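You operate a simulated robot arm through the tools that you are given. There is no shell and no other tool.

You are at the controls of a simulated robot arm. One attempt, no reset.

## Task
Shut the supply valve, vent the line, plug the hose into the blue socket, reopen and set about 200 kPa.
Fine: under 30 kPa while the plug goes in; within 10 kPa. Where these are worked on the way, their far stop is far enough and under half their travel is too little: supply valve.

It is judged by the outcome, as a careful person would: the job done as asked, and still so three seconds after it is handed in. It fails if anything else is knocked over, pushed out of place, dropped, spilled or broken.

## Robot
A 7-joint arm with a three-finger gripper, fixed in place. Base frame: the origin is at the foot of the arm, x ahead of it, y to its left, z up. Lengths are in mm, angles in degrees, forces in N, time in s.
With the tool pointing down near the work surface it reaches from about 100 to 880 mm from the base axis. Its first joint turns from -166.0 to 166.0 degrees. Payload 2.94 kg.
Tool frame: the origin (TCP) lies between the finger pads and is the grasp point; the fingertips stand 30 mm ahead of it; z points along the fingers, y is the line along which they close. The gripper opens to 132 mm. The gripper's body begins 107 mm behind the TCP.
Orientation is that of the tool frame in the base frame, as a unit quaternion [x, y, z, w]. With the fingers straight down and closing along the base's y, the tool's x points along the base's -x, its y along +y and its z along -z.

## Interface
- The arm moves only by the tool apply_moves. Its argument "commands" is a list of rows, each an object (a shift or turn left out is 0, a gripper value left out holds the last) with "offset": the shift along the base's x, y, z in units of 500 mm (1.0 is 500 mm), a list of three; "delta_rot": the turn, a rotation vector about the base's x, y, z in units of 45 degrees (1.0 is 45 degrees), a list of three. In form: [{"offset": [dx, dy, dz], "delta_rot": [rx, ry, rz]}, ...]. A call has 1 to 20 rows; each row is the pose to reach, as a shift and turn from the pose commanded when the call began. "jaw" is the closure in counts, from 0 (fully open) to 255 (shut), set as the call begins (left out, the last holds). A call with a number of a shift or a turn outside -1 to 1 is refused whole. Rows are played at 5 a second. More than 50 mm and 8.6 degrees between two rows, or a gripper value outside its range, and nothing of the call is played. A pose out of reach is approached as far as the arm can. The call stops where the force on the tool passes 40 N (or 10 N more than at its start, if that is more) or the arm is blocked; 0.2 s more then pass. Each finger halts on what it meets, pressing with about 32 N; the grip force reading is that of the motor and also rises with nothing between the fingers. The clock runs only during rows and for 0.2 s after the last one: add rows that repeat a pose to give the fingers time. The reply holds the time, the measured pose of the TCP, the force on the tool along the base axes, the opening and the grip force, in the units named above and with some noise, with the torque about the TCP (base axes, N m) and any sound that the robot's microphone picked up.
- Cameras (640 x 400 px; columns grow to the right, rows downward): "scene" is fixed at [399.3, -499.4, 1739]; the picture's right is [0.97, -0.24, 0.00], its down [-0.15, -0.62, -0.77] and it looks along [0.18, 0.74, -0.64] (base axes); focal length 331 px, centre (320, 200). "wrist" rides on the gripper at [72, 3, -144] in the tool frame; the picture's right is [-0.04, 1.00, 0.00], its down [-0.88, -0.04, -0.48] and it looks along [-0.48, -0.02, 0.88] (tool axes); focal length 256 px, centre (320, 200). There is no depth. A picture from a camera that has moved, and an enlarged one, comes with that camera's place and axes in the base frame and with its lens.
- capture(camera): a new picture of that camera. The clock stands still meanwhile.
- lift_body(by): slides the trunk up (or, below 0, down) by that many mm; the arm rides with it, the base frame stays. It gives what a move gives, with no picture.
- close_up(camera, box): a new picture of the part [left, top, right, bottom] of that camera's present view, enlarged. The clock stands still meanwhile.
- hand_in(): hands the job in; it is judged then, once.

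Nothing tells you positions but the pictures and the camera data. Unless the task says otherwise, let go and move clear before handing in.

The tools are called after "Call:" by a JSON object that holds its "op" and its "data". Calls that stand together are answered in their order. apply_moves: Moves the arm, as the interface text tells. Its arguments: {"type":"object","properties":{"commands":{"type":"array","items":{"type":"object","properties":{"offset":{"type":"array","items":{"type":"number"}},"delta_rot":{"type":"array","items":{"type":"number"}}}}},"jaw":{"type":"number"}},"required":["commands"]} The other tools are called the same way: lift_body (by) slides the trunk up or down; capture (camera) takes a picture; close_up (camera, box) takes an enlarged picture of a part of a camera's view; hand_in () hands the job in.

At the start:

```text
time_s: 0.0
tcp_pos: [558.7, 74.3, 1463.0]
tcp_rot: [0.0, 1.0, 0.0, 0.0]
ft_force: [-0.3, -0.3, -0.1]
torque: [0.0, 0.0, 0.01]
gripper_width: 132.0
grasp_force: 0.1
trunk travel left (down, up): [-425.0, 115.0]
```

scene: 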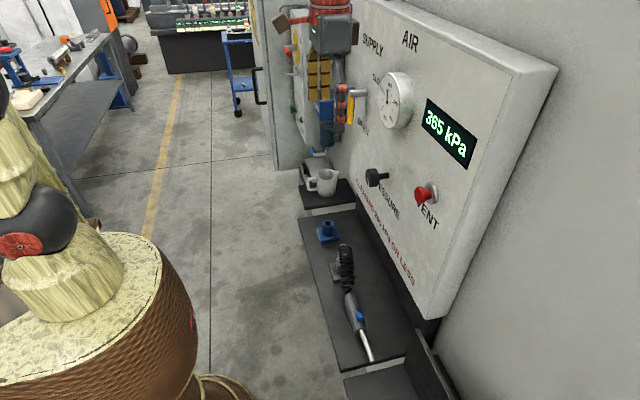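
wrist: 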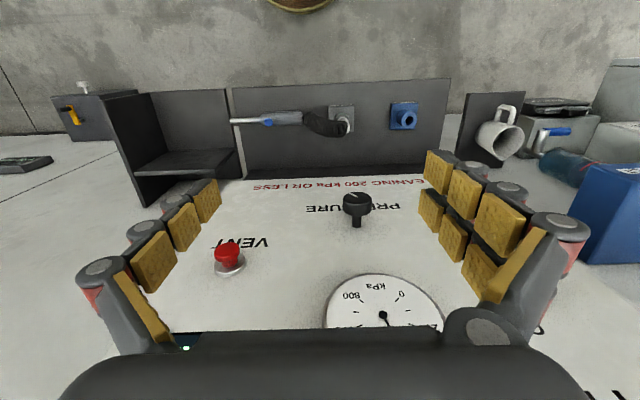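

I see a wall-like air panel with a supply valve, a gauge, a pressure knob and a red vent button. A hose lies on a shelf below, next to a blue socket. I'll look closer before moving anything.

Call:
{"op": "close_up", "data": {"camera": "scene", "box": [280, 0, 480, 125]}}

Call:
{"op": "close_up", "data": {"camera": "scene", "box": [280, 150, 480, 275]}}

Call:
{"op": "close_up", "data": {"camera": "scene", "box": [280, 200, 500, 400]}}

Call:
{"op": "close_up", "data": {"camera": "wrist", "box": [200, 70, 460, 230]}}

```text
3.20 times, centred on (380, 62) of scene
camera zoom: at [399.3, -499.4, 1739.0], right [0.97, -0.24, 0.0], down [-0.15, -0.62, -0.77], along [0.18, 0.74, -0.64], focal length 1060 px, centre (128, 640)
```

zoom: 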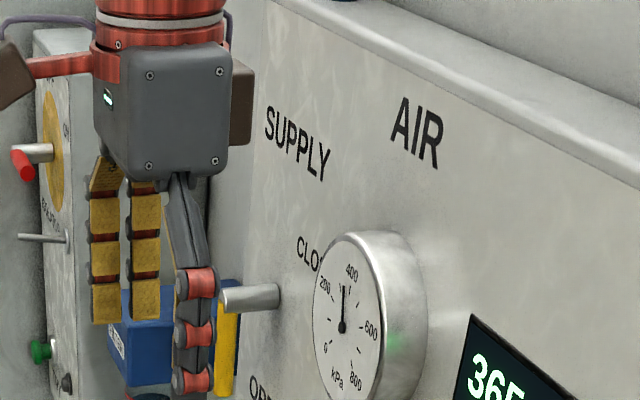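

```text
3.20 times, centred on (380, 212) of scene
camera zoom: at [399.3, -499.4, 1739.0], right [0.97, -0.24, 0.0], down [-0.15, -0.62, -0.77], along [0.18, 0.74, -0.64], focal length 1060 px, centre (128, 160)
```

zoom: 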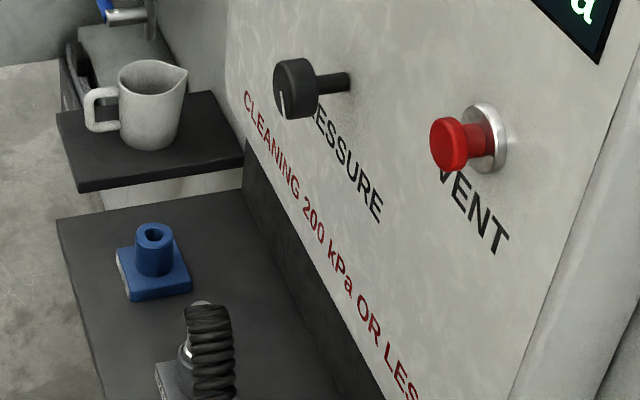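

```text
2.00 times, centred on (390, 300) of scene
camera zoom: at [399.3, -499.4, 1739.0], right [0.97, -0.24, 0.0], down [-0.15, -0.62, -0.77], along [0.18, 0.74, -0.64], focal length 662 px, centre (180, 0)
```

zoom: 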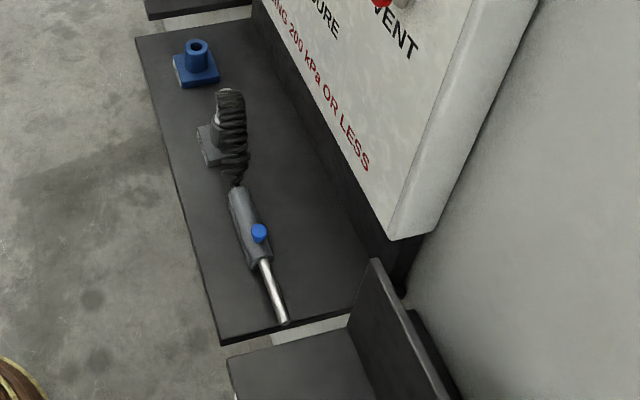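

```text
2.46 times, centred on (330, 150) of wrist
camera zoom: at [486.4, 78.5, 1605.4], right [0.04, 1.0, 0.0], down [0.88, -0.04, 0.48], along [0.48, -0.02, -0.88], focal length 630 px, centre (295, 323)
```

zoom: 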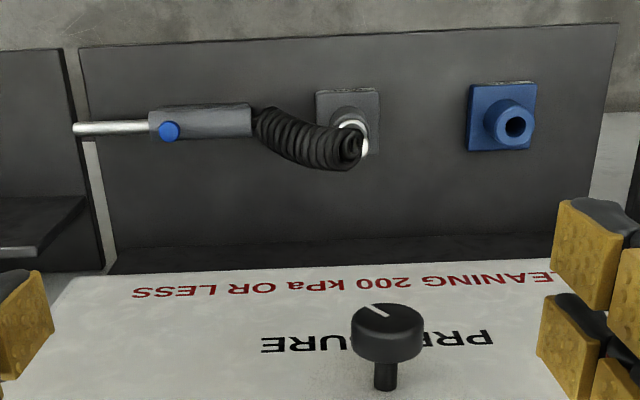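

The panel face is roughly vertical at about x≈745. I put the vent button near [711,-58,1329], the pressure knob near [690,131,1243] and the valve around y≈360, z≈1370. The blue socket stands upright on a shelf near [621,289,960]. I'll tip the tool toward the panel to get a look at the controls.

Call:
{"op": "apply_moves", "data": {"commands": [{"offset": [-0.03, 0, 0], "delta_rot": [0, -0.1667, 0]}, {"offset": [-0.06, 0, 0], "delta_rot": [0, -0.3333, 0]}, {"offset": [-0.09, 0, 0], "delta_rot": [0, -0.5, 0]}, {"offset": [-0.12, 0, 0], "delta_rot": [0, -0.6667, 0]}, {"offset": [-0.15, 0, 0], "delta_rot": [0, -0.8333, 0]}, {"offset": [-0.18, 0, 0], "delta_rot": [0, -1.0, 0]}]}}

```text
time_s: 1.4
tcp_pos: [467.5, 74.8, 1463.3]
tcp_rot: [-0.001, 0.923, 0.001, 0.384]
ft_force: [-0.5, -0.2, 0.2]
torque: [0.02, -0.04, 0.0]
gripper_width: 132.1
grasp_force: 0.1
trunk travel left (down, up): [-425.0, 115.0]
```

The tool is tilted 45° and the motion was clean. I'll take pictures from both cameras to find the valve.

Call:
{"op": "capture", "data": {"camera": "wrist"}}

Call:
{"op": "capture", "data": {"camera": "scene"}}

```text
taken
camera wrist: at [314.9, 77.9, 1512.5], right [0.03, 1.0, 0.03], down [0.28, -0.04, 0.96], along [0.96, -0.02, -0.28], focal length 256 px, centre (320, 200)
```

wrist: 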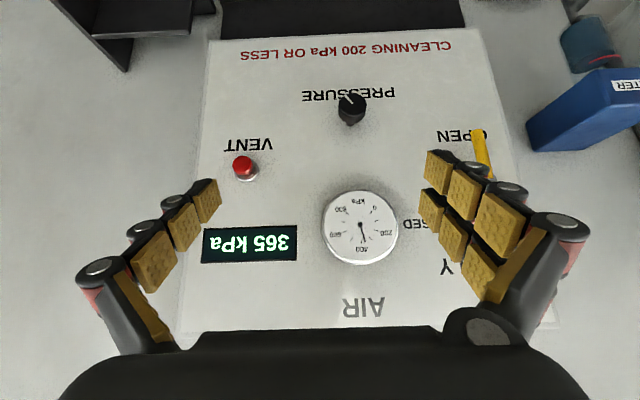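

```text
taken
```

scene: 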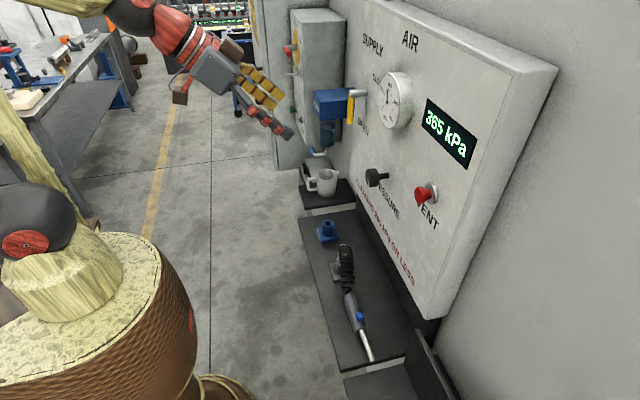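

Call:
{"op": "close_up", "data": {"camera": "scene", "box": [300, 20, 428, 140]}}

Call:
{"op": "close_up", "data": {"camera": "wrist", "box": [400, 60, 600, 260]}}

```text
3.33 times, centred on (364, 80) of scene
camera zoom: at [399.3, -499.4, 1739.0], right [0.97, -0.24, 0.0], down [-0.15, -0.62, -0.77], along [0.18, 0.74, -0.64], focal length 1104 px, centre (173, 600)
```

zoom: 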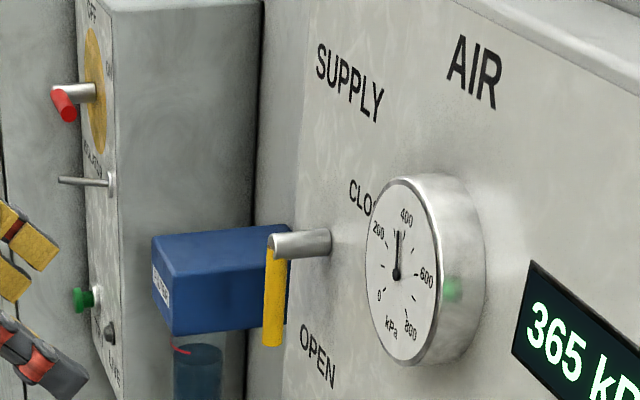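

```text
2.00 times, centred on (500, 160) of wrist
camera zoom: at [314.9, 77.9, 1512.5], right [0.03, 1.0, 0.03], down [0.28, -0.04, 0.96], along [0.96, -0.02, -0.28], focal length 512 px, centre (-40, 280)
```

zoom: 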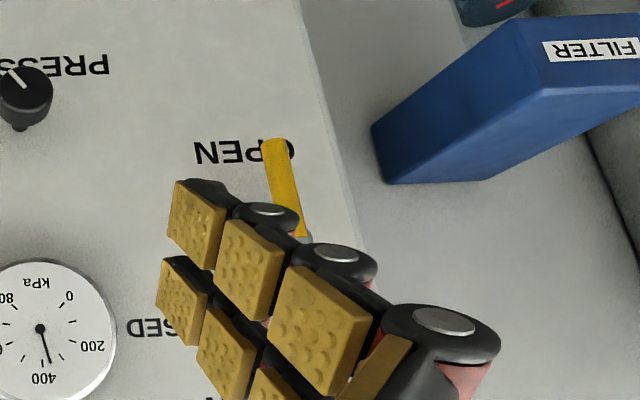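

The valve is a lever on a stem. Its yellow handle hangs straight down at OPEN, and CLOSED is up and toward −y. I'll finish levelling the tool and close the fingers so they don't block the view.

Call:
{"op": "apply_moves", "data": {"commands": [{"offset": [-0.02, 0.04, 0], "delta_rot": [0, -0.1667, 0]}, {"offset": [-0.04, 0.08, 0], "delta_rot": [0, -0.3333, 0]}, {"offset": [-0.06, 0.12, 0], "delta_rot": [0, -0.5, 0]}, {"offset": [-0.08, 0.16, 0], "delta_rot": [0, -0.6667, 0]}, {"offset": [-0.1, 0.2, 0], "delta_rot": [0, -0.8333, 0]}, {"offset": [-0.1, 0.24, 0], "delta_rot": [0, -1.0, 0]}, {"offset": [-0.1, 0.24, 0], "delta_rot": [0, -1.0, 0]}, {"offset": [-0.1, 0.24, 0], "delta_rot": [0, -1.0, 0]}, {"offset": [-0.1, 0.24, 0], "delta_rot": [0, -1.0, 0]}], "jaw": 255}}

Call:
{"op": "capture", "data": {"camera": "wrist"}}

Call:
{"op": "capture", "data": {"camera": "scene"}}

```text
time_s: 3.4
tcp_pos: [417.1, 196.3, 1461.2]
tcp_rot: [0.0, 0.707, 0.0, 0.707]
ft_force: [-0.6, -0.4, 0.2]
torque: [0.0, 0.0, -0.03]
gripper_width: 0.1
grasp_force: 12.4
trunk travel left (down, up): [-425.0, 115.0]
```

```text
taken
camera wrist: at [274.6, 199.1, 1388.9], right [0.0, 1.0, 0.04], down [-0.48, -0.04, 0.88], along [0.88, -0.02, 0.48], focal length 256 px, centre (320, 200)
```

wrist: 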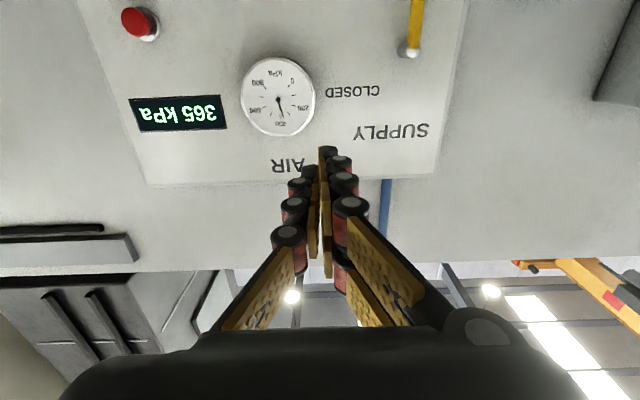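

```text
taken
```

scene: 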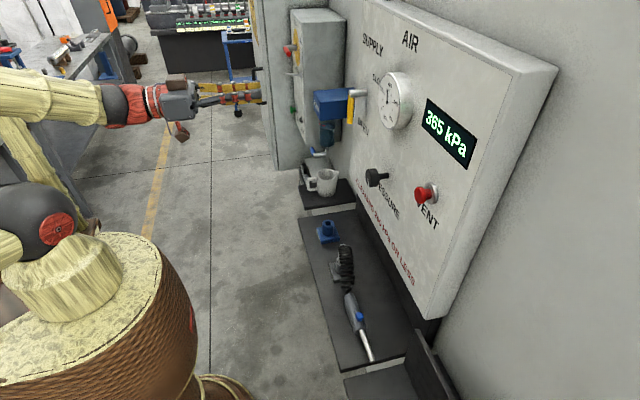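

The handle pivots at about [685,324,1383] and its lower end is near [687,325,1298]. The gauge face is clear of its arc. I'll bring the closed fingertips to the +y side of the handle, still short of it in x.

Call:
{"op": "apply_moves", "data": {"commands": [{"offset": [0.05, 0.05, -0.04]}, {"offset": [0.1, 0.1, -0.08]}, {"offset": [0.15, 0.15, -0.12]}, {"offset": [0.2, 0.2, -0.16]}, {"offset": [0.25, 0.25, -0.2]}, {"offset": [0.3, 0.3, -0.24]}, {"offset": [0.34, 0.338, -0.28]}, {"offset": [0.366, 0.338, -0.29]}]}}

Call:
{"op": "capture", "data": {"camera": "wrist"}}

Call:
{"op": "close_up", "data": {"camera": "scene", "box": [270, 40, 430, 160]}}

```text
time_s: 5.2
tcp_pos: [600.8, 364.0, 1316.3]
tcp_rot: [0.0, 0.707, 0.0, 0.707]
ft_force: [0.1, -0.9, 0.5]
torque: [0.03, -0.02, 0.0]
gripper_width: 0.1
grasp_force: 28.9
trunk travel left (down, up): [-425.0, 115.0]
```

```text
taken
camera wrist: at [457.0, 366.3, 1242.8], right [0.0, 1.0, 0.04], down [-0.48, -0.04, 0.88], along [0.88, -0.02, 0.47], focal length 256 px, centre (320, 200)
```

wrist: 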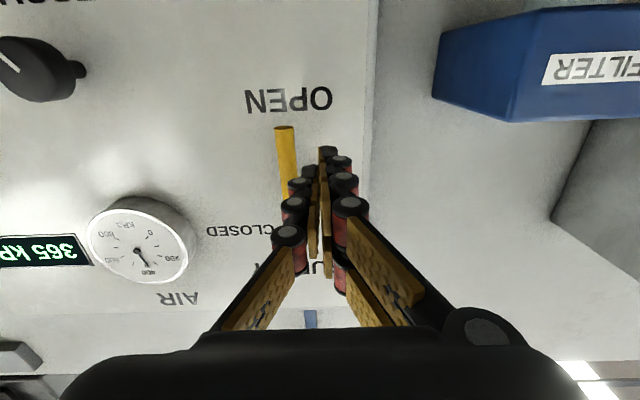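

```text
3.33 times, centred on (350, 100) of scene
camera zoom: at [399.3, -499.4, 1739.0], right [0.97, -0.24, 0.0], down [-0.15, -0.62, -0.77], along [0.18, 0.74, -0.64], focal length 1104 px, centre (220, 533)
```

zoom: 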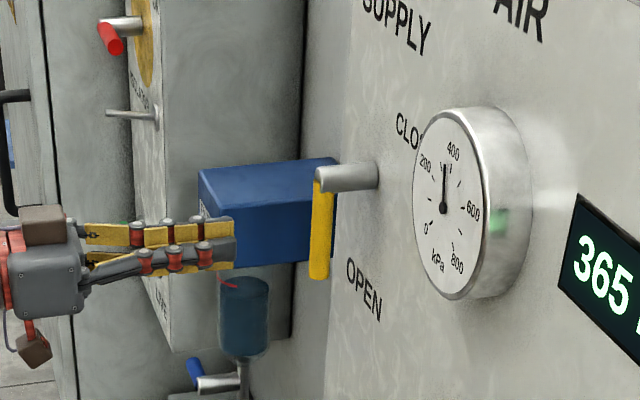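

The fingertips are beside the handle and there is room. I'll advance in x past the handle plane and then start a slow push toward −y along its arc.

Call:
{"op": "apply_moves", "data": {"commands": [{"offset": [0.05, 0, 0]}, {"offset": [0.1, 0, 0]}, {"offset": [0.146, 0, 0]}, {"offset": [0.146, -0.018, 0]}, {"offset": [0.146, -0.036, 0]}, {"offset": [0.146, -0.053, -0.003]}, {"offset": [0.146, -0.07, -0.005]}, {"offset": [0.146, -0.087, -0.004]}, {"offset": [0.146, -0.103, -0.002]}]}}

Call:
{"op": "capture", "data": {"camera": "wrist"}}

Call:
{"op": "close_up", "data": {"camera": "scene", "box": [270, 40, 430, 160]}}

```text
time_s: 7.2
tcp_pos: [673.7, 312.2, 1316.2]
tcp_rot: [0.0, 0.707, 0.0, 0.707]
ft_force: [0.2, 0.4, -0.3]
torque: [0.0, -0.01, -0.03]
gripper_width: 0.0
grasp_force: 28.2
trunk travel left (down, up): [-425.0, 115.0]
```

```text
taken
camera wrist: at [530.2, 315.7, 1242.4], right [0.0, 1.0, 0.04], down [-0.47, -0.04, 0.88], along [0.88, -0.02, 0.47], focal length 256 px, centre (320, 200)
```

wrist: 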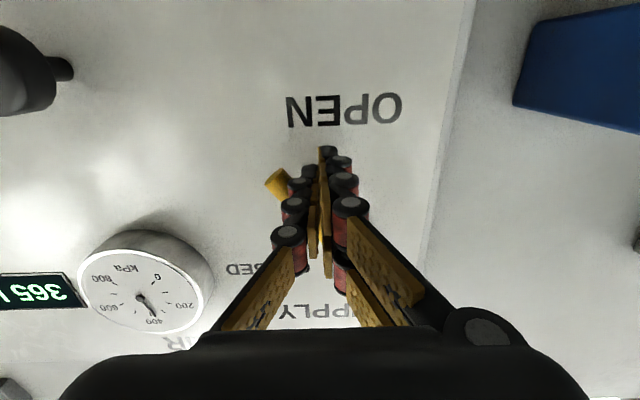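

```text
3.33 times, centred on (350, 100) of scene
camera zoom: at [399.3, -499.4, 1739.0], right [0.97, -0.24, 0.0], down [-0.15, -0.62, -0.77], along [0.18, 0.74, -0.64], focal length 1104 px, centre (220, 533)
```

zoom: 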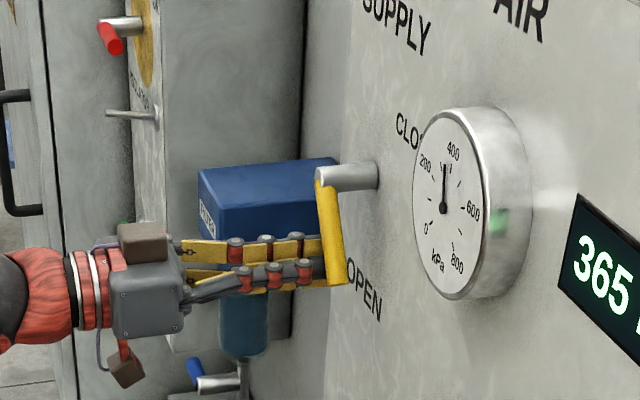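

The handle is turning easily, at about 25–30° so far. I'll carry on along the arc toward horizontal.

Call:
{"op": "apply_moves", "data": {"commands": [{"offset": [0, -0.017, 0.005]}, {"offset": [0, -0.0336, 0.012]}, {"offset": [0, -0.0484, 0.0214]}, {"offset": [0, -0.062, 0.032]}, {"offset": [0, -0.0746, 0.0466]}, {"offset": [0, -0.0856, 0.062]}, {"offset": [0, -0.0932, 0.0786]}, {"offset": [0, -0.0996, 0.096]}]}}

Call:
{"op": "capture", "data": {"camera": "wrist"}}

Call:
{"op": "close_up", "data": {"camera": "scene", "box": [290, 40, 490, 190]}}

```text
time_s: 9.1
tcp_pos: [671.2, 260.5, 1349.5]
tcp_rot: [-0.005, 0.715, -0.002, 0.699]
ft_force: [-4.7, -0.1, -9.9]
torque: [-0.01, 0.16, 0.1]
gripper_width: 0.0
grasp_force: 28.8
trunk travel left (down, up): [-425.0, 115.0]
stopped in row 8: the force on the tool passed its limit at 42 N (the readings are from after the stop); the commanded pose is now the measured one
```

```text
taken
camera wrist: at [524.2, 264.4, 1280.4], right [0.0, 1.0, 0.03], down [-0.45, -0.03, 0.89], along [0.89, -0.01, 0.45], focal length 256 px, centre (320, 200)
```

wrist: 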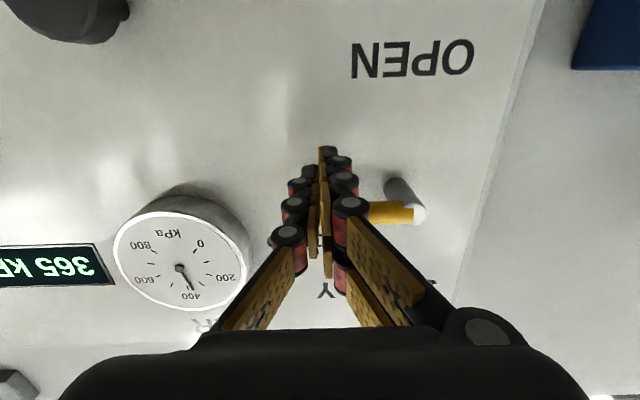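

```text
2.67 times, centred on (390, 115) of scene
camera zoom: at [399.3, -499.4, 1739.0], right [0.97, -0.24, 0.0], down [-0.15, -0.62, -0.77], along [0.18, 0.74, -0.64], focal length 883 px, centre (133, 427)
```

zoom: 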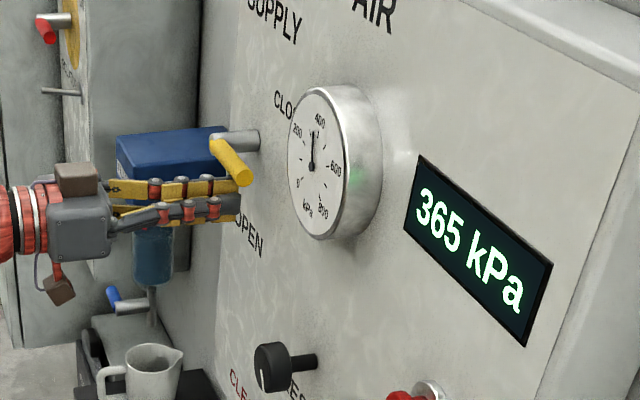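

The handle is horizontal and hit its stop at 42 N, so the supply is closed. The line still holds 365 kPa, as expected. I'll drop off the handle, back away and move across in front of the vent button.

Call:
{"op": "apply_moves", "data": {"commands": [{"offset": [0, 0, -0.03]}, {"offset": [-0.06, 0, -0.03], "delta_rot": [0, -0.029, 0]}, {"offset": [-0.15, 0, -0.03], "delta_rot": [0, -0.029, 0]}, {"offset": [-0.16, -0.09, -0.03], "delta_rot": [0, -0.029, 0]}, {"offset": [-0.16, -0.18, -0.03], "delta_rot": [0, -0.029, 0]}, {"offset": [-0.16, -0.27, -0.03], "delta_rot": [0, -0.029, 0]}, {"offset": [-0.16, -0.36, -0.03], "delta_rot": [0, -0.029, 0]}, {"offset": [-0.16, -0.45, -0.033], "delta_rot": [0, -0.029, 0]}, {"offset": [-0.16, -0.54, -0.035], "delta_rot": [0, -0.029, 0]}, {"offset": [-0.16, -0.631, -0.035], "delta_rot": [0, -0.029, 0]}]}}

Call:
{"op": "capture", "data": {"camera": "wrist"}}

Call:
{"op": "capture", "data": {"camera": "scene"}}

```text
time_s: 11.3
tcp_pos: [584.2, 52.4, 1338.8]
tcp_rot: [0.005, 0.707, -0.011, 0.707]
ft_force: [0.0, 0.0, -0.5]
torque: [-0.01, 0.0, -0.02]
gripper_width: 0.0
grasp_force: 28.5
out of reach, approached as far as the arm can: row 8, 9, 10
trunk travel left (down, up): [-425.0, 115.0]
```

```text
taken
camera wrist: at [439.5, 57.8, 1264.9], right [0.02, 1.0, 0.03], down [-0.48, -0.02, 0.88], along [0.88, -0.04, 0.48], focal length 256 px, centre (320, 200)
```

wrist: 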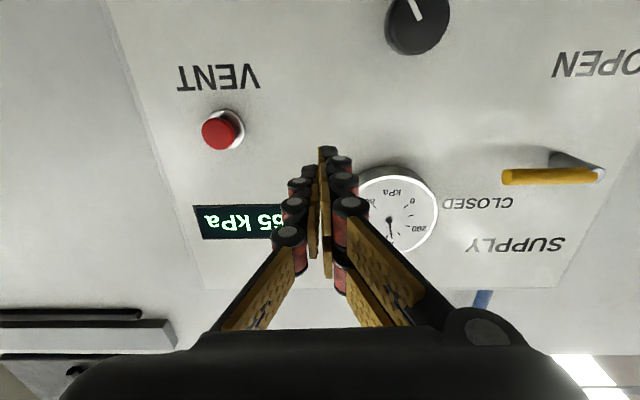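

```text
taken
```

scene: 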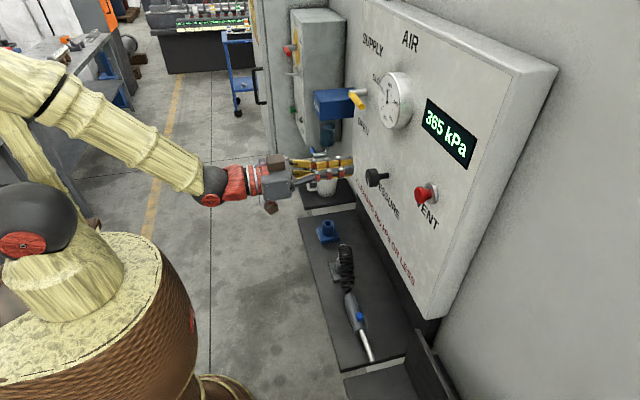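

The lever has stayed at CLOSED, but the arm ran out of reach near y≈52 in this posture, probably a wrist limit. Lowering the trunk should flatten the forearm. The gripper is well clear of the panel controls.

Call:
{"op": "lift_body", "data": {"by": -170}}

Call:
{"op": "capture", "data": {"camera": "scene"}}

```text
time_s: 13.2
tcp_pos: [582.6, 50.7, 1169.1]
tcp_rot: [0.007, 0.707, -0.012, 0.707]
ft_force: [-0.1, 0.0, -0.3]
torque: [0.0, 0.0, -0.04]
gripper_width: 0.1
grasp_force: 29.0
trunk travel left (down, up): [-255.0, 285.0]
```

```text
taken
```

scene: 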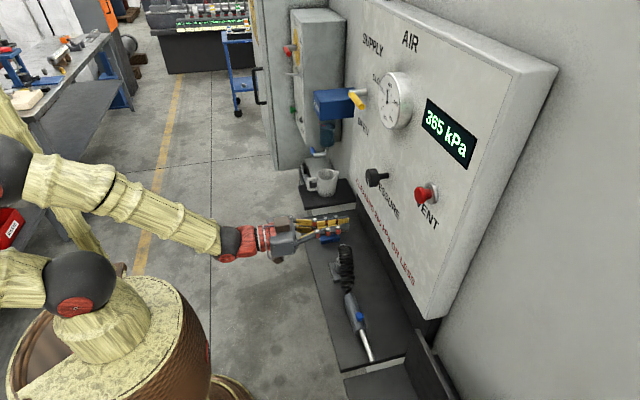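

The trunk is lowered. I'll raise the TCP a little first, to check which reference pose is being used.

Call:
{"op": "apply_moves", "data": {"commands": [{"offset": [0, 0, 0.08]}]}}

```text
time_s: 13.6
tcp_pos: [583.7, 50.7, 1210.7]
tcp_rot: [0.004, 0.708, -0.011, 0.707]
ft_force: [-0.3, 0.4, -0.2]
torque: [0.0, -0.04, -0.01]
gripper_width: 0.0
grasp_force: 28.1
trunk travel left (down, up): [-255.0, 285.0]
```

The reference is the actual pose. Now I'll move to a point in front of the vent button.

Call:
{"op": "apply_moves", "data": {"commands": [{"offset": [0, -0.05, 0.06], "delta_rot": [0.012, 0, 0.027]}, {"offset": [0, -0.1, 0.12], "delta_rot": [0.012, 0, 0.027]}, {"offset": [0, -0.15, 0.18], "delta_rot": [0.012, 0, 0.027]}, {"offset": [0, -0.211, 0.243], "delta_rot": [0.012, 0, 0.027]}, {"offset": [0.04, -0.211, 0.243], "delta_rot": [0.012, 0, 0.027]}, {"offset": [0.08, -0.211, 0.243], "delta_rot": [0.012, 0, 0.027]}]}}

Call:
{"op": "capture", "data": {"camera": "wrist"}}

Call:
{"op": "close_up", "data": {"camera": "scene", "box": [330, 80, 530, 230]}}

```text
time_s: 15.0
tcp_pos: [562.8, 20.1, 1327.9]
tcp_rot: [0.003, 0.708, -0.003, 0.707]
ft_force: [0.4, -0.7, -0.6]
torque: [-0.01, -0.01, 0.0]
gripper_width: 0.0
grasp_force: 28.4
out of reach, approached as far as the arm can: row 1, 2, 3, 4, 5, 6
trunk travel left (down, up): [-255.0, 285.0]
```

```text
taken
camera wrist: at [419.7, 25.4, 1255.3], right [0.01, 1.0, 0.04], down [-0.47, -0.03, 0.88], along [0.88, -0.03, 0.47], focal length 256 px, centre (320, 200)
```

wrist: 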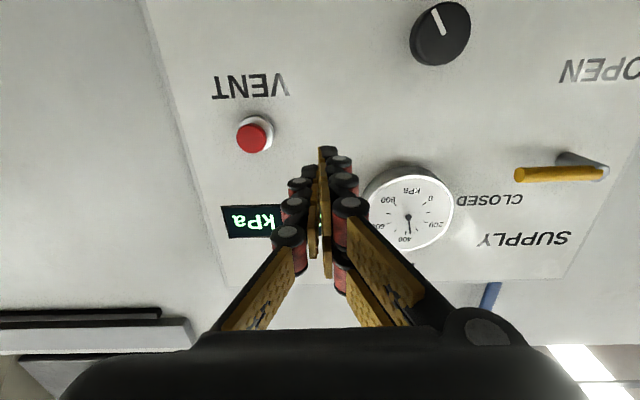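

```text
2.67 times, centred on (430, 155) of scene
camera zoom: at [399.3, -499.4, 1739.0], right [0.97, -0.24, 0.0], down [-0.15, -0.62, -0.77], along [0.18, 0.74, -0.64], focal length 883 px, centre (27, 320)
```

zoom: 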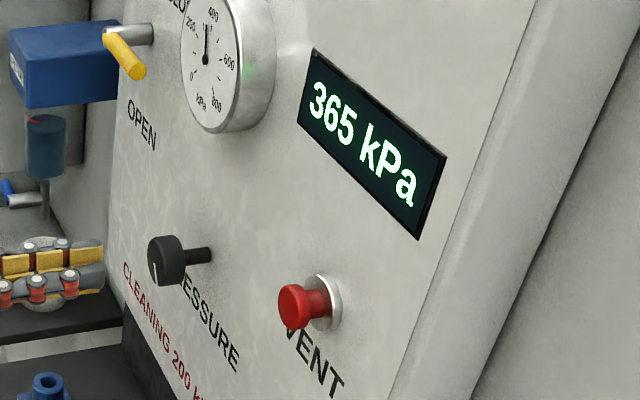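

The arm still can't reach the button, so it is probably near a wrist-roll limit. Nothing has been touched and the panel is unchanged. I'll roll the tool about its own axis (base +x) and see if that frees it.

Call:
{"op": "apply_moves", "data": {"commands": [{"offset": [0, 0, 0], "delta_rot": [0.1667, 0, 0]}, {"offset": [0, 0, 0], "delta_rot": [0.3333, 0, 0]}, {"offset": [0, 0, 0], "delta_rot": [0.5, 0, 0]}, {"offset": [0, 0, 0], "delta_rot": [0.6667, 0, 0]}, {"offset": [0, 0, 0], "delta_rot": [0.8333, 0, 0]}, {"offset": [0, 0, 0], "delta_rot": [1.0, 0, 0]}]}}

```text
time_s: 16.4
tcp_pos: [565.5, 52.9, 1367.4]
tcp_rot: [0.283, 0.66, 0.254, 0.647]
ft_force: [0.3, 0.1, 0.4]
torque: [0.02, 0.0, 0.07]
gripper_width: 0.1
grasp_force: 28.6
out of reach, approached as far as the arm can: row 2, 3, 4, 5, 6
trunk travel left (down, up): [-255.0, 285.0]
```

Positive roll made it worse, because the position had to give. I'll roll back and go the other way.

Call:
{"op": "apply_moves", "data": {"commands": [{"offset": [0, 0.02, 0], "delta_rot": [-0.1667, 0, 0]}, {"offset": [0, 0.04, 0], "delta_rot": [-0.3333, 0, 0]}, {"offset": [0, 0.06, 0], "delta_rot": [-0.5, 0, 0]}, {"offset": [0, 0.06, 0], "delta_rot": [-0.6667, 0, 0]}, {"offset": [0, 0.06, 0], "delta_rot": [-0.8333, 0, 0]}, {"offset": [0, 0.06, 0], "delta_rot": [-1.0, 0, 0]}]}}

Call:
{"op": "apply_moves", "data": {"commands": [{"offset": [0, 0, 0], "delta_rot": [-0.1667, 0, 0]}, {"offset": [0, 0, 0], "delta_rot": [-0.3333, 0, 0]}, {"offset": [0, 0, 0], "delta_rot": [-0.5, 0, 0]}, {"offset": [0, 0, 0], "delta_rot": [-0.6667, 0, 0]}, {"offset": [0, 0, 0], "delta_rot": [-0.8333, 0, 0]}, {"offset": [0, 0, 0], "delta_rot": [-1.0, 0, 0]}]}}

Call:
{"op": "capture", "data": {"camera": "scene"}}

```text
time_s: 17.8
tcp_pos: [565.4, 84.2, 1366.2]
tcp_rot: [0.0, 0.707, -0.002, 0.707]
ft_force: [-0.2, -0.9, 0.3]
torque: [-0.04, 0.02, -0.03]
gripper_width: 0.0
grasp_force: 28.5
trunk travel left (down, up): [-255.0, 285.0]
```

```text
time_s: 19.2
tcp_pos: [563.5, 85.1, 1368.2]
tcp_rot: [-0.271, 0.653, -0.272, 0.653]
ft_force: [-0.1, -0.3, -0.2]
torque: [-0.05, -0.03, 0.01]
gripper_width: 0.0
grasp_force: 27.9
trunk travel left (down, up): [-255.0, 285.0]
```

```text
taken
```

scene: 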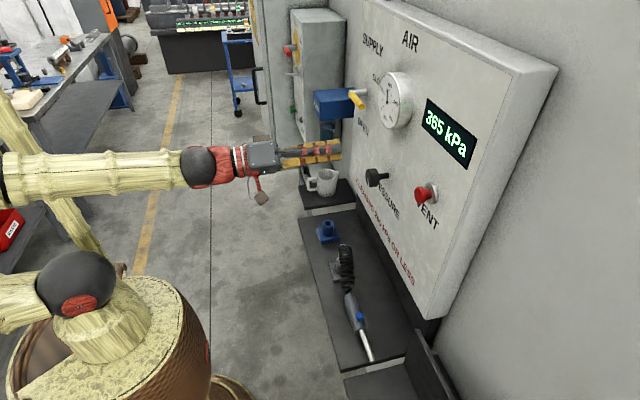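

Negative roll works without any reach problem. I'll add another 45°, so the fingers close vertically, then try moving toward the vent button.

Call:
{"op": "apply_moves", "data": {"commands": [{"offset": [0, -0.02, 0], "delta_rot": [-0.1667, 0, 0]}, {"offset": [0, -0.05, 0], "delta_rot": [-0.3333, 0, 0]}, {"offset": [0, -0.1, -0.01], "delta_rot": [-0.5, 0, 0]}, {"offset": [0, -0.15, -0.03], "delta_rot": [-0.6667, 0, 0]}, {"offset": [0, -0.2, -0.05], "delta_rot": [-0.8333, 0, 0]}, {"offset": [0, -0.24, -0.07], "delta_rot": [-1.0, 0, 0]}, {"offset": [0.03, -0.28, -0.07], "delta_rot": [-1.0, 0, 0]}, {"offset": [0.08, -0.28, -0.07], "delta_rot": [-1.0, 0, 0]}]}}

Call:
{"op": "capture", "data": {"camera": "wrist"}}

Call:
{"op": "close_up", "data": {"camera": "scene", "box": [310, 80, 510, 230]}}

```text
time_s: 21.0
tcp_pos: [567.3, 10.2, 1344.3]
tcp_rot: [-0.495, 0.506, -0.505, 0.494]
ft_force: [0.7, -0.9, -0.2]
torque: [-0.03, -0.02, 0.01]
gripper_width: 0.1
grasp_force: 28.8
out of reach, approached as far as the arm can: row 4, 5, 6, 7, 8
trunk travel left (down, up): [-255.0, 285.0]
```

```text
taken
camera wrist: at [422.1, -58.2, 1341.8], right [0.0, 0.04, -1.0], down [-0.46, 0.89, 0.04], along [0.89, 0.46, 0.02], focal length 256 px, centre (320, 200)
```

wrist: 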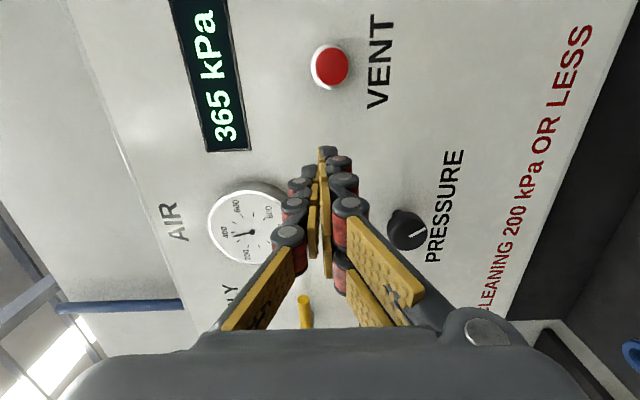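

```text
2.67 times, centred on (410, 155) of scene
camera zoom: at [399.3, -499.4, 1739.0], right [0.97, -0.24, 0.0], down [-0.15, -0.62, -0.77], along [0.18, 0.74, -0.64], focal length 883 px, centre (80, 320)
```

zoom: 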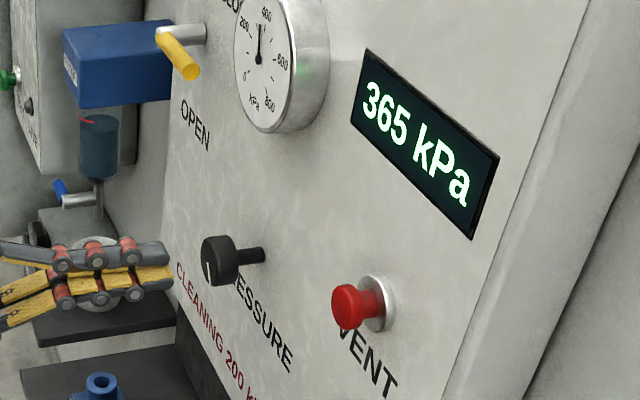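

The real trouble seems to be the forearm lying in line with the tool, which is a wrist singularity. I'll lower the trunk further and pitch the tool about 30° down, which keeps the wrist well bent.

Call:
{"op": "lift_body", "data": {"by": -130}}

Call:
{"op": "apply_moves", "data": {"commands": [{"offset": [0, 0, 0.05], "delta_rot": [0, 0.1667, 0]}, {"offset": [0, 0, 0.1], "delta_rot": [0, 0.3333, 0]}, {"offset": [0, 0, 0.15], "delta_rot": [0, 0.5, 0]}, {"offset": [0, 0, 0.2], "delta_rot": [0, 0.6667, 0]}, {"offset": [0, 0, 0.25], "delta_rot": [0, 0.6667, 0]}]}}

Call:
{"op": "capture", "data": {"camera": "scene"}}

```text
time_s: 22.6
tcp_pos: [568.0, 11.5, 1216.2]
tcp_rot: [-0.495, 0.507, -0.504, 0.494]
ft_force: [0.7, -0.5, 0.1]
torque: [0.01, 0.0, 0.02]
gripper_width: 0.0
grasp_force: 28.5
trunk travel left (down, up): [-125.0, 415.0]
```

```text
time_s: 23.8
tcp_pos: [575.7, -8.6, 1340.3]
tcp_rot: [0.638, -0.583, 0.405, -0.3]
ft_force: [0.9, 6.7, -2.5]
torque: [-0.15, -0.09, -0.5]
gripper_width: 0.0
grasp_force: 29.2
out of reach, approached as far as the arm can: row 3, 4
trunk travel left (down, up): [-125.0, 415.0]
```

```text
taken
```

scene: 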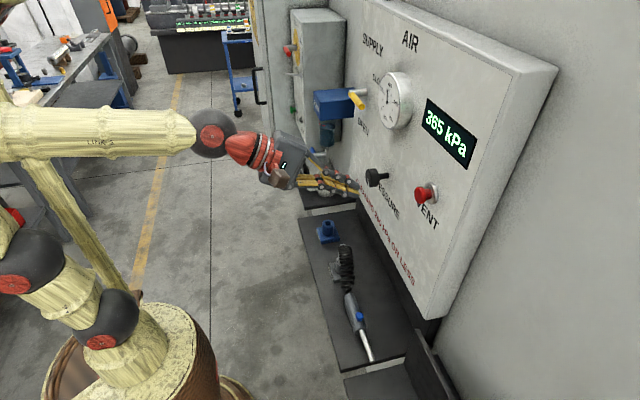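

The arm is adjusting its configuration. I'll hold a moment to let it settle and look at the pose.

Call:
{"op": "apply_moves", "data": {"commands": [{"offset": [0, 0, 0]}, {"offset": [0, 0, 0]}]}}

Call:
{"op": "capture", "data": {"camera": "wrist"}}

```text
time_s: 24.4
tcp_pos: [569.2, 10.0, 1339.9]
tcp_rot: [-0.609, 0.617, -0.359, 0.346]
ft_force: [-1.3, 0.1, 1.2]
torque: [-0.01, -0.02, 0.03]
gripper_width: 0.0
grasp_force: 28.4
trunk travel left (down, up): [-125.0, 415.0]
```

```text
taken
camera wrist: at [442.7, -57.9, 1410.4], right [-0.5, 0.04, -0.86], down [-0.37, 0.89, 0.26], along [0.78, 0.46, -0.43], focal length 256 px, centre (320, 200)
```

wrist: 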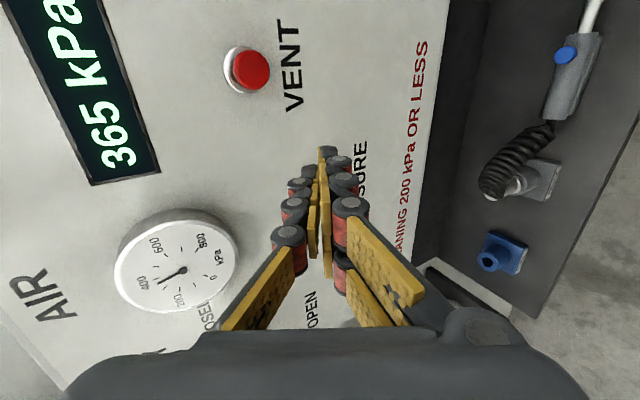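

Settled. Now I'll shift toward the button's y and approach.

Call:
{"op": "apply_moves", "data": {"commands": [{"offset": [0, -0.04, 0]}, {"offset": [0, -0.08, 0]}, {"offset": [0, -0.13, 0]}, {"offset": [0.04, -0.13, 0]}, {"offset": [0.08, -0.13, 0]}, {"offset": [0.12, -0.13, 0]}]}}

Call:
{"op": "capture", "data": {"camera": "wrist"}}

Call:
{"op": "close_up", "data": {"camera": "scene", "box": [330, 100, 490, 220]}}

```text
time_s: 25.8
tcp_pos: [627.3, -54.4, 1339.5]
tcp_rot: [-0.608, 0.617, -0.36, 0.346]
ft_force: [0.2, -0.7, 0.4]
torque: [-0.03, 0.01, -0.01]
gripper_width: 0.0
grasp_force: 29.4
trunk travel left (down, up): [-125.0, 415.0]
```

```text
taken
camera wrist: at [500.9, -123.2, 1408.8], right [-0.5, 0.04, -0.86], down [-0.37, 0.89, 0.26], along [0.78, 0.46, -0.43], focal length 256 px, centre (320, 200)
```

wrist: 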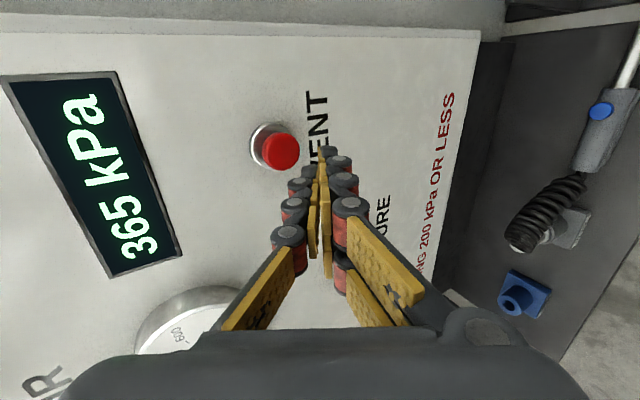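

```text
3.33 times, centred on (410, 160) of scene
camera zoom: at [399.3, -499.4, 1739.0], right [0.97, -0.24, 0.0], down [-0.15, -0.62, -0.77], along [0.18, 0.74, -0.64], focal length 1104 px, centre (20, 333)
```

zoom: 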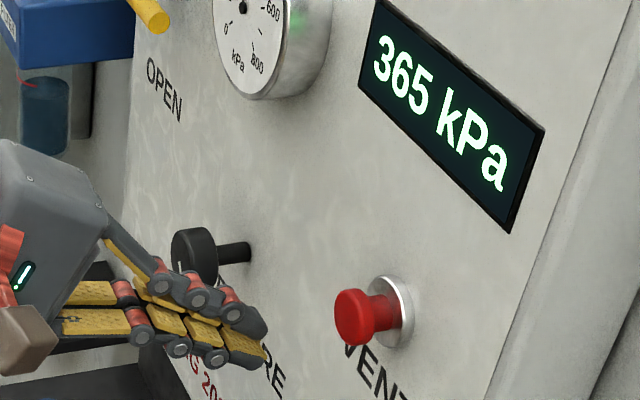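

The button cap is confirmed at about [707,-60,1331]. I'll press it gently in small x steps.

Call:
{"op": "apply_moves", "data": {"commands": [{"offset": [0.04, -0.011, -0.005]}, {"offset": [0.08, -0.011, -0.005]}, {"offset": [0.09, -0.011, -0.005]}, {"offset": [0.1, -0.011, -0.005]}, {"offset": [0.108, -0.011, -0.005]}, {"offset": [0.114, -0.011, -0.005]}, {"offset": [0.12, -0.011, -0.005]}]}}

Call:
{"op": "capture", "data": {"camera": "wrist"}}

Call:
{"op": "close_up", "data": {"camera": "scene", "box": [370, 90, 490, 220]}}

```text
time_s: 27.4
tcp_pos: [688.3, -60.2, 1336.9]
tcp_rot: [-0.609, 0.617, -0.359, 0.346]
ft_force: [-8.9, 0.2, 0.0]
torque: [-0.02, 0.08, 0.08]
gripper_width: 0.1
grasp_force: 28.5
trunk travel left (down, up): [-125.0, 415.0]
heard: click
```

```text
taken
camera wrist: at [559.5, -128.6, 1406.9], right [-0.5, 0.04, -0.86], down [-0.37, 0.89, 0.26], along [0.78, 0.46, -0.43], focal length 256 px, centre (320, 200)
```

wrist: 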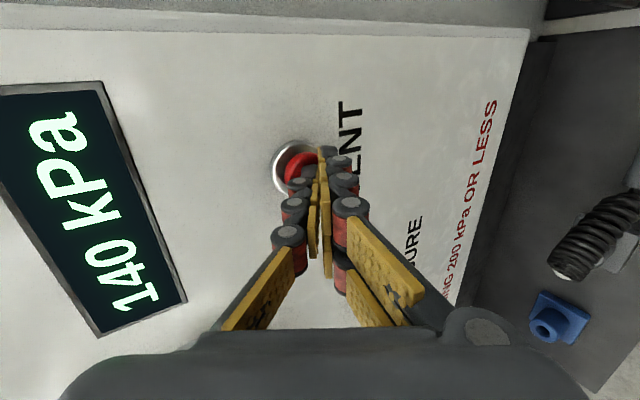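

```text
3.08 times, centred on (430, 155) of scene
camera zoom: at [399.3, -499.4, 1739.0], right [0.97, -0.24, 0.0], down [-0.15, -0.62, -0.77], along [0.18, 0.74, -0.64], focal length 1019 px, centre (-18, 338)
```

zoom: 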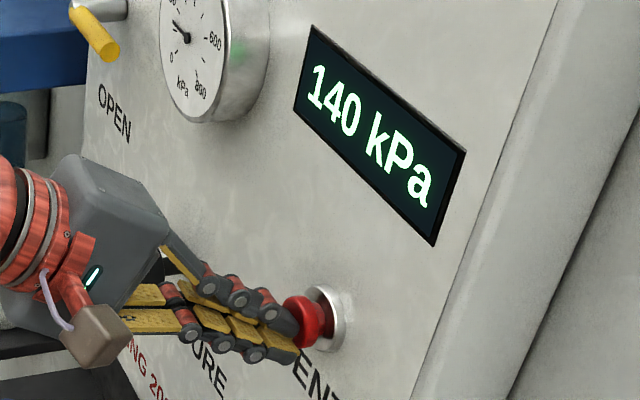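

The button clicked and the pressure is dropping, now at 140 kPa. I'll hold it in until the line is empty.

Call:
{"op": "apply_moves", "data": {"commands": [{"offset": [0.002, 0, 0]}, {"offset": [0.002, 0, 0]}, {"offset": [0.002, 0, 0]}, {"offset": [0.002, 0, 0]}, {"offset": [0.002, 0, 0]}, {"offset": [0.002, 0, 0]}, {"offset": [0.002, 0, 0]}, {"offset": [0.002, 0, 0]}, {"offset": [0.002, 0, 0]}, {"offset": [0.002, 0, 0]}, {"offset": [0.002, 0, 0]}, {"offset": [0.002, 0, 0]}, {"offset": [0.002, 0, 0]}, {"offset": [0.002, 0, 0]}, {"offset": [0.002, 0, 0]}]}}

Call:
{"op": "close_up", "data": {"camera": "scene", "box": [340, 60, 500, 220]}}

```text
time_s: 30.6
tcp_pos: [687.0, -60.4, 1339.2]
tcp_rot: [-0.609, 0.616, -0.36, 0.346]
ft_force: [-15.1, -0.2, 1.7]
torque: [-0.04, 0.04, 0.03]
gripper_width: 0.0
grasp_force: 28.6
trunk travel left (down, up): [-125.0, 415.0]
```

```text
2.50 times, centred on (420, 140) of scene
camera zoom: at [399.3, -499.4, 1739.0], right [0.97, -0.24, 0.0], down [-0.15, -0.62, -0.77], along [0.18, 0.74, -0.64], focal length 828 px, centre (70, 350)
```

zoom: 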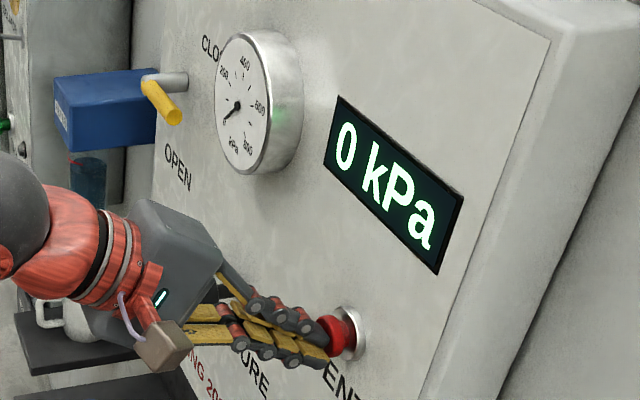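

The display reads 0 kPa. I'll release the button, back off and check that the pressure stays down.

Call:
{"op": "apply_moves", "data": {"commands": [{"offset": [-0.05, 0, 0]}, {"offset": [-0.1, 0, 0]}, {"offset": [-0.15, 0, 0]}, {"offset": [-0.2, 0, 0]}, {"offset": [-0.24, 0.05, 0]}, {"offset": [-0.24, 0.13, 0]}]}}

Call:
{"op": "capture", "data": {"camera": "wrist"}}

Call:
{"op": "capture", "data": {"camera": "scene"}}

```text
time_s: 32.0
tcp_pos: [569.1, 2.3, 1336.9]
tcp_rot: [-0.608, 0.618, -0.359, 0.346]
ft_force: [0.1, -0.7, -0.9]
torque: [0.01, -0.03, 0.01]
gripper_width: 0.0
grasp_force: 29.1
trunk travel left (down, up): [-125.0, 415.0]
```

```text
taken
camera wrist: at [441.8, -65.5, 1406.0], right [-0.5, 0.04, -0.86], down [-0.37, 0.89, 0.26], along [0.78, 0.45, -0.43], focal length 256 px, centre (320, 200)
```

wrist: 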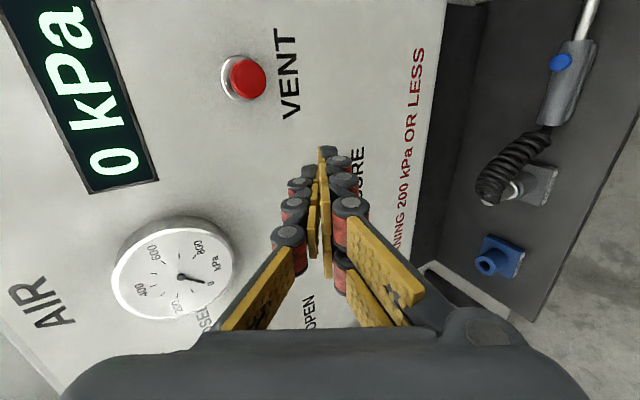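

```text
taken
```

scene: 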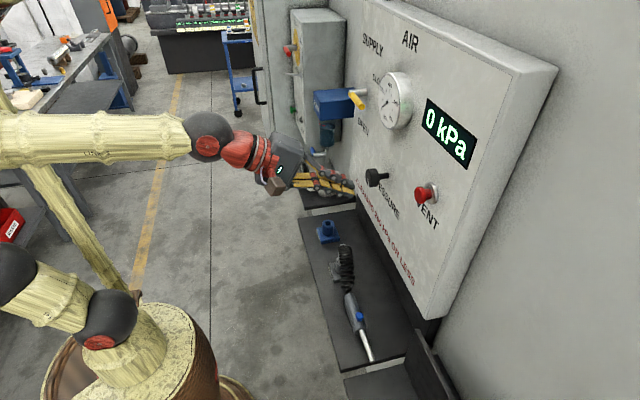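

The pressure stays at 0 with the button released. Next is the hose, so I'll look closely at its ends and at the parking fitting.

Call:
{"op": "close_up", "data": {"camera": "wrist", "box": [440, 30, 600, 300]}}

Call:
{"op": "close_up", "data": {"camera": "scene", "box": [305, 205, 385, 295]}}

```text
1.48 times, centred on (520, 165) of wrist
camera zoom: at [441.8, -65.5, 1406.0], right [-0.5, 0.04, -0.86], down [-0.37, 0.89, 0.26], along [0.78, 0.45, -0.43], focal length 379 px, centre (24, 252)
```

zoom: 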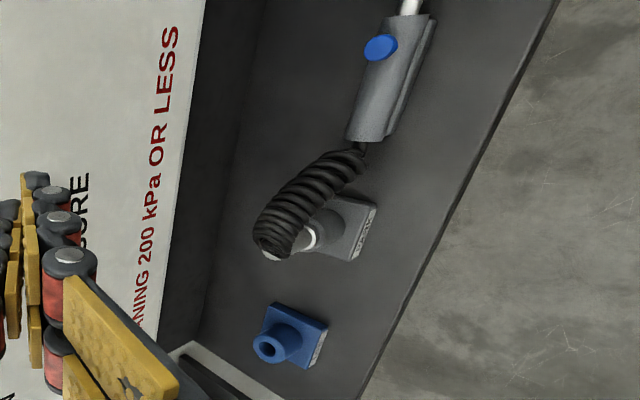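

```text
4.44 times, centred on (345, 250) of scene
camera zoom: at [399.3, -499.4, 1739.0], right [0.97, -0.24, 0.0], down [-0.15, -0.62, -0.77], along [0.18, 0.74, -0.64], focal length 1472 px, centre (209, -22)
```

zoom: 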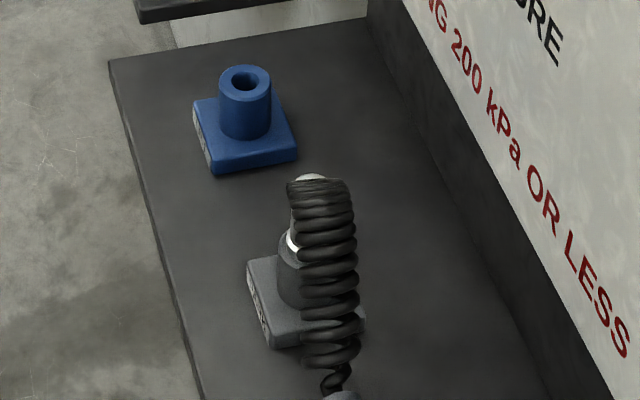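

The plug stands in a grey parking socket and a coiled hose runs from its top to the gun. I need a better angle. I'll pitch the tool down over the shelf in front of the plug, staying high and clear.

Call:
{"op": "apply_moves", "data": {"commands": [{"offset": [-0.02, 0.02, -0.02], "delta_rot": [0, 0.1667, 0]}, {"offset": [-0.04, 0.04, -0.05], "delta_rot": [0, 0.3333, 0]}, {"offset": [-0.06, 0.06, -0.08], "delta_rot": [0, 0.5, 0]}, {"offset": [-0.08, 0.08, -0.12], "delta_rot": [0, 0.6667, 0]}, {"offset": [-0.1, 0.1, -0.16], "delta_rot": [0, 0.8333, 0]}, {"offset": [-0.12, 0.12, -0.2], "delta_rot": [0, 1.0, 0]}]}}

Call:
{"op": "apply_moves", "data": {"commands": [{"offset": [0, 0, -0.05], "delta_rot": [0, 0, -0.1667]}, {"offset": [0, 0, -0.1], "delta_rot": [0, 0, -0.3333]}, {"offset": [0, 0, -0.15], "delta_rot": [0, 0, -0.5]}, {"offset": [0, 0, -0.2], "delta_rot": [0, 0, -0.6667]}, {"offset": [0, 0, -0.2], "delta_rot": [0, 0, -0.8333]}, {"offset": [0, 0, -0.2], "delta_rot": [0, 0, -1.0]}]}}

Call:
{"op": "capture", "data": {"camera": "wrist"}}

Call:
{"op": "capture", "data": {"camera": "scene"}}

```text
time_s: 33.4
tcp_pos: [509.9, 64.4, 1237.9]
tcp_rot: [-0.699, 0.703, -0.099, 0.083]
ft_force: [-0.8, -0.1, -0.4]
torque: [0.02, 0.0, 0.0]
gripper_width: 0.0
grasp_force: 28.6
trunk travel left (down, up): [-125.0, 415.0]
```

```text
time_s: 34.8
tcp_pos: [507.7, 66.0, 1137.6]
tcp_rot: [-0.377, 0.917, -0.123, 0.038]
ft_force: [0.6, 0.8, 0.3]
torque: [-0.03, -0.01, -0.02]
gripper_width: 0.0
grasp_force: 28.4
trunk travel left (down, up): [-125.0, 415.0]
```

```text
taken
camera wrist: at [430.4, 45.5, 1277.4], right [-0.65, 0.71, -0.26], down [0.57, 0.68, 0.45], along [0.5, 0.15, -0.86], focal length 256 px, centre (320, 200)
```

wrist: 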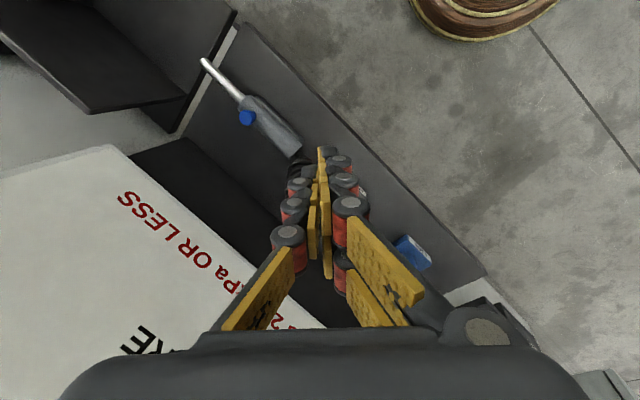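

```text
taken
```

scene: 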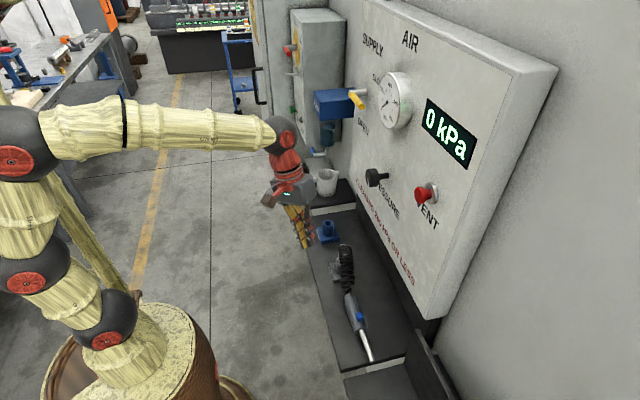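

I'll finish the turn to tool straight down, closing along y, and open the fingers so I can see the plug between or beside them.

Call:
{"op": "apply_moves", "data": {"commands": [{"offset": [0, 0, -0.02], "delta_rot": [0.0538, 0.0166, -0.1648]}, {"offset": [0, 0, -0.04], "delta_rot": [0.1076, 0.0332, -0.3297]}, {"offset": [0, 0, -0.06], "delta_rot": [0.1613, 0.0499, -0.4945]}, {"offset": [0, 0, -0.08], "delta_rot": [0.2151, 0.0665, -0.6593]}, {"offset": [0, 0, -0.1], "delta_rot": [0.2689, 0.0831, -0.8242]}, {"offset": [0, 0, -0.12], "delta_rot": [0.3227, 0.0997, -0.989]}, {"offset": [0, 0, -0.12], "delta_rot": [0.3227, 0.0997, -0.989]}, {"offset": [0, 0, -0.12], "delta_rot": [0.3227, 0.0997, -0.989]}], "jaw": 0}}

Call:
{"op": "capture", "data": {"camera": "wrist"}}

Call:
{"op": "capture", "data": {"camera": "scene"}}

```text
time_s: 36.6
tcp_pos: [509.4, 65.3, 1078.2]
tcp_rot: [0.0, 1.0, -0.002, 0.001]
ft_force: [0.4, -0.6, 0.0]
torque: [-0.01, 0.02, 0.03]
gripper_width: 128.3
grasp_force: 0.1
trunk travel left (down, up): [-125.0, 415.0]
```

```text
taken
camera wrist: at [436.6, 69.2, 1220.7], right [0.04, 1.0, 0.0], down [0.88, -0.04, 0.48], along [0.48, -0.02, -0.88], focal length 256 px, centre (320, 200)
```

wrist: 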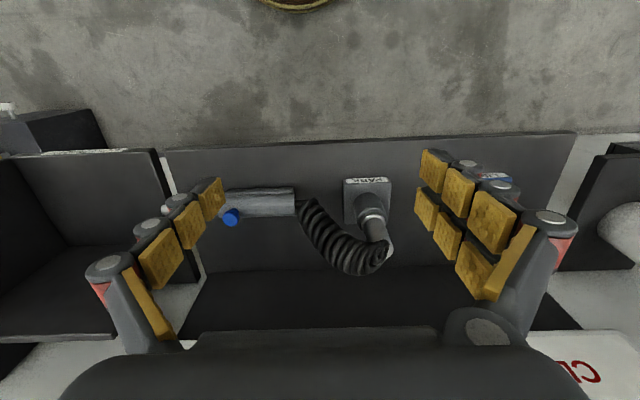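

```text
taken
```

scene: 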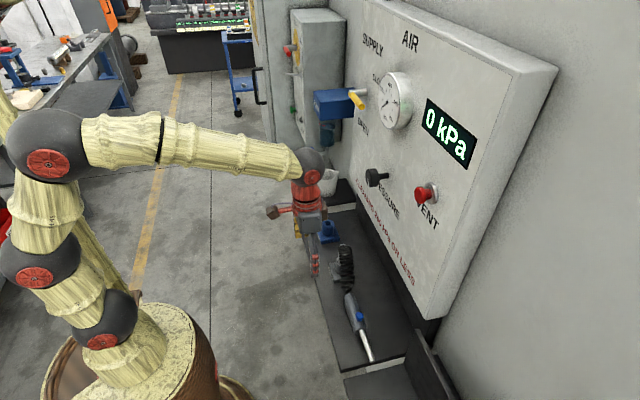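

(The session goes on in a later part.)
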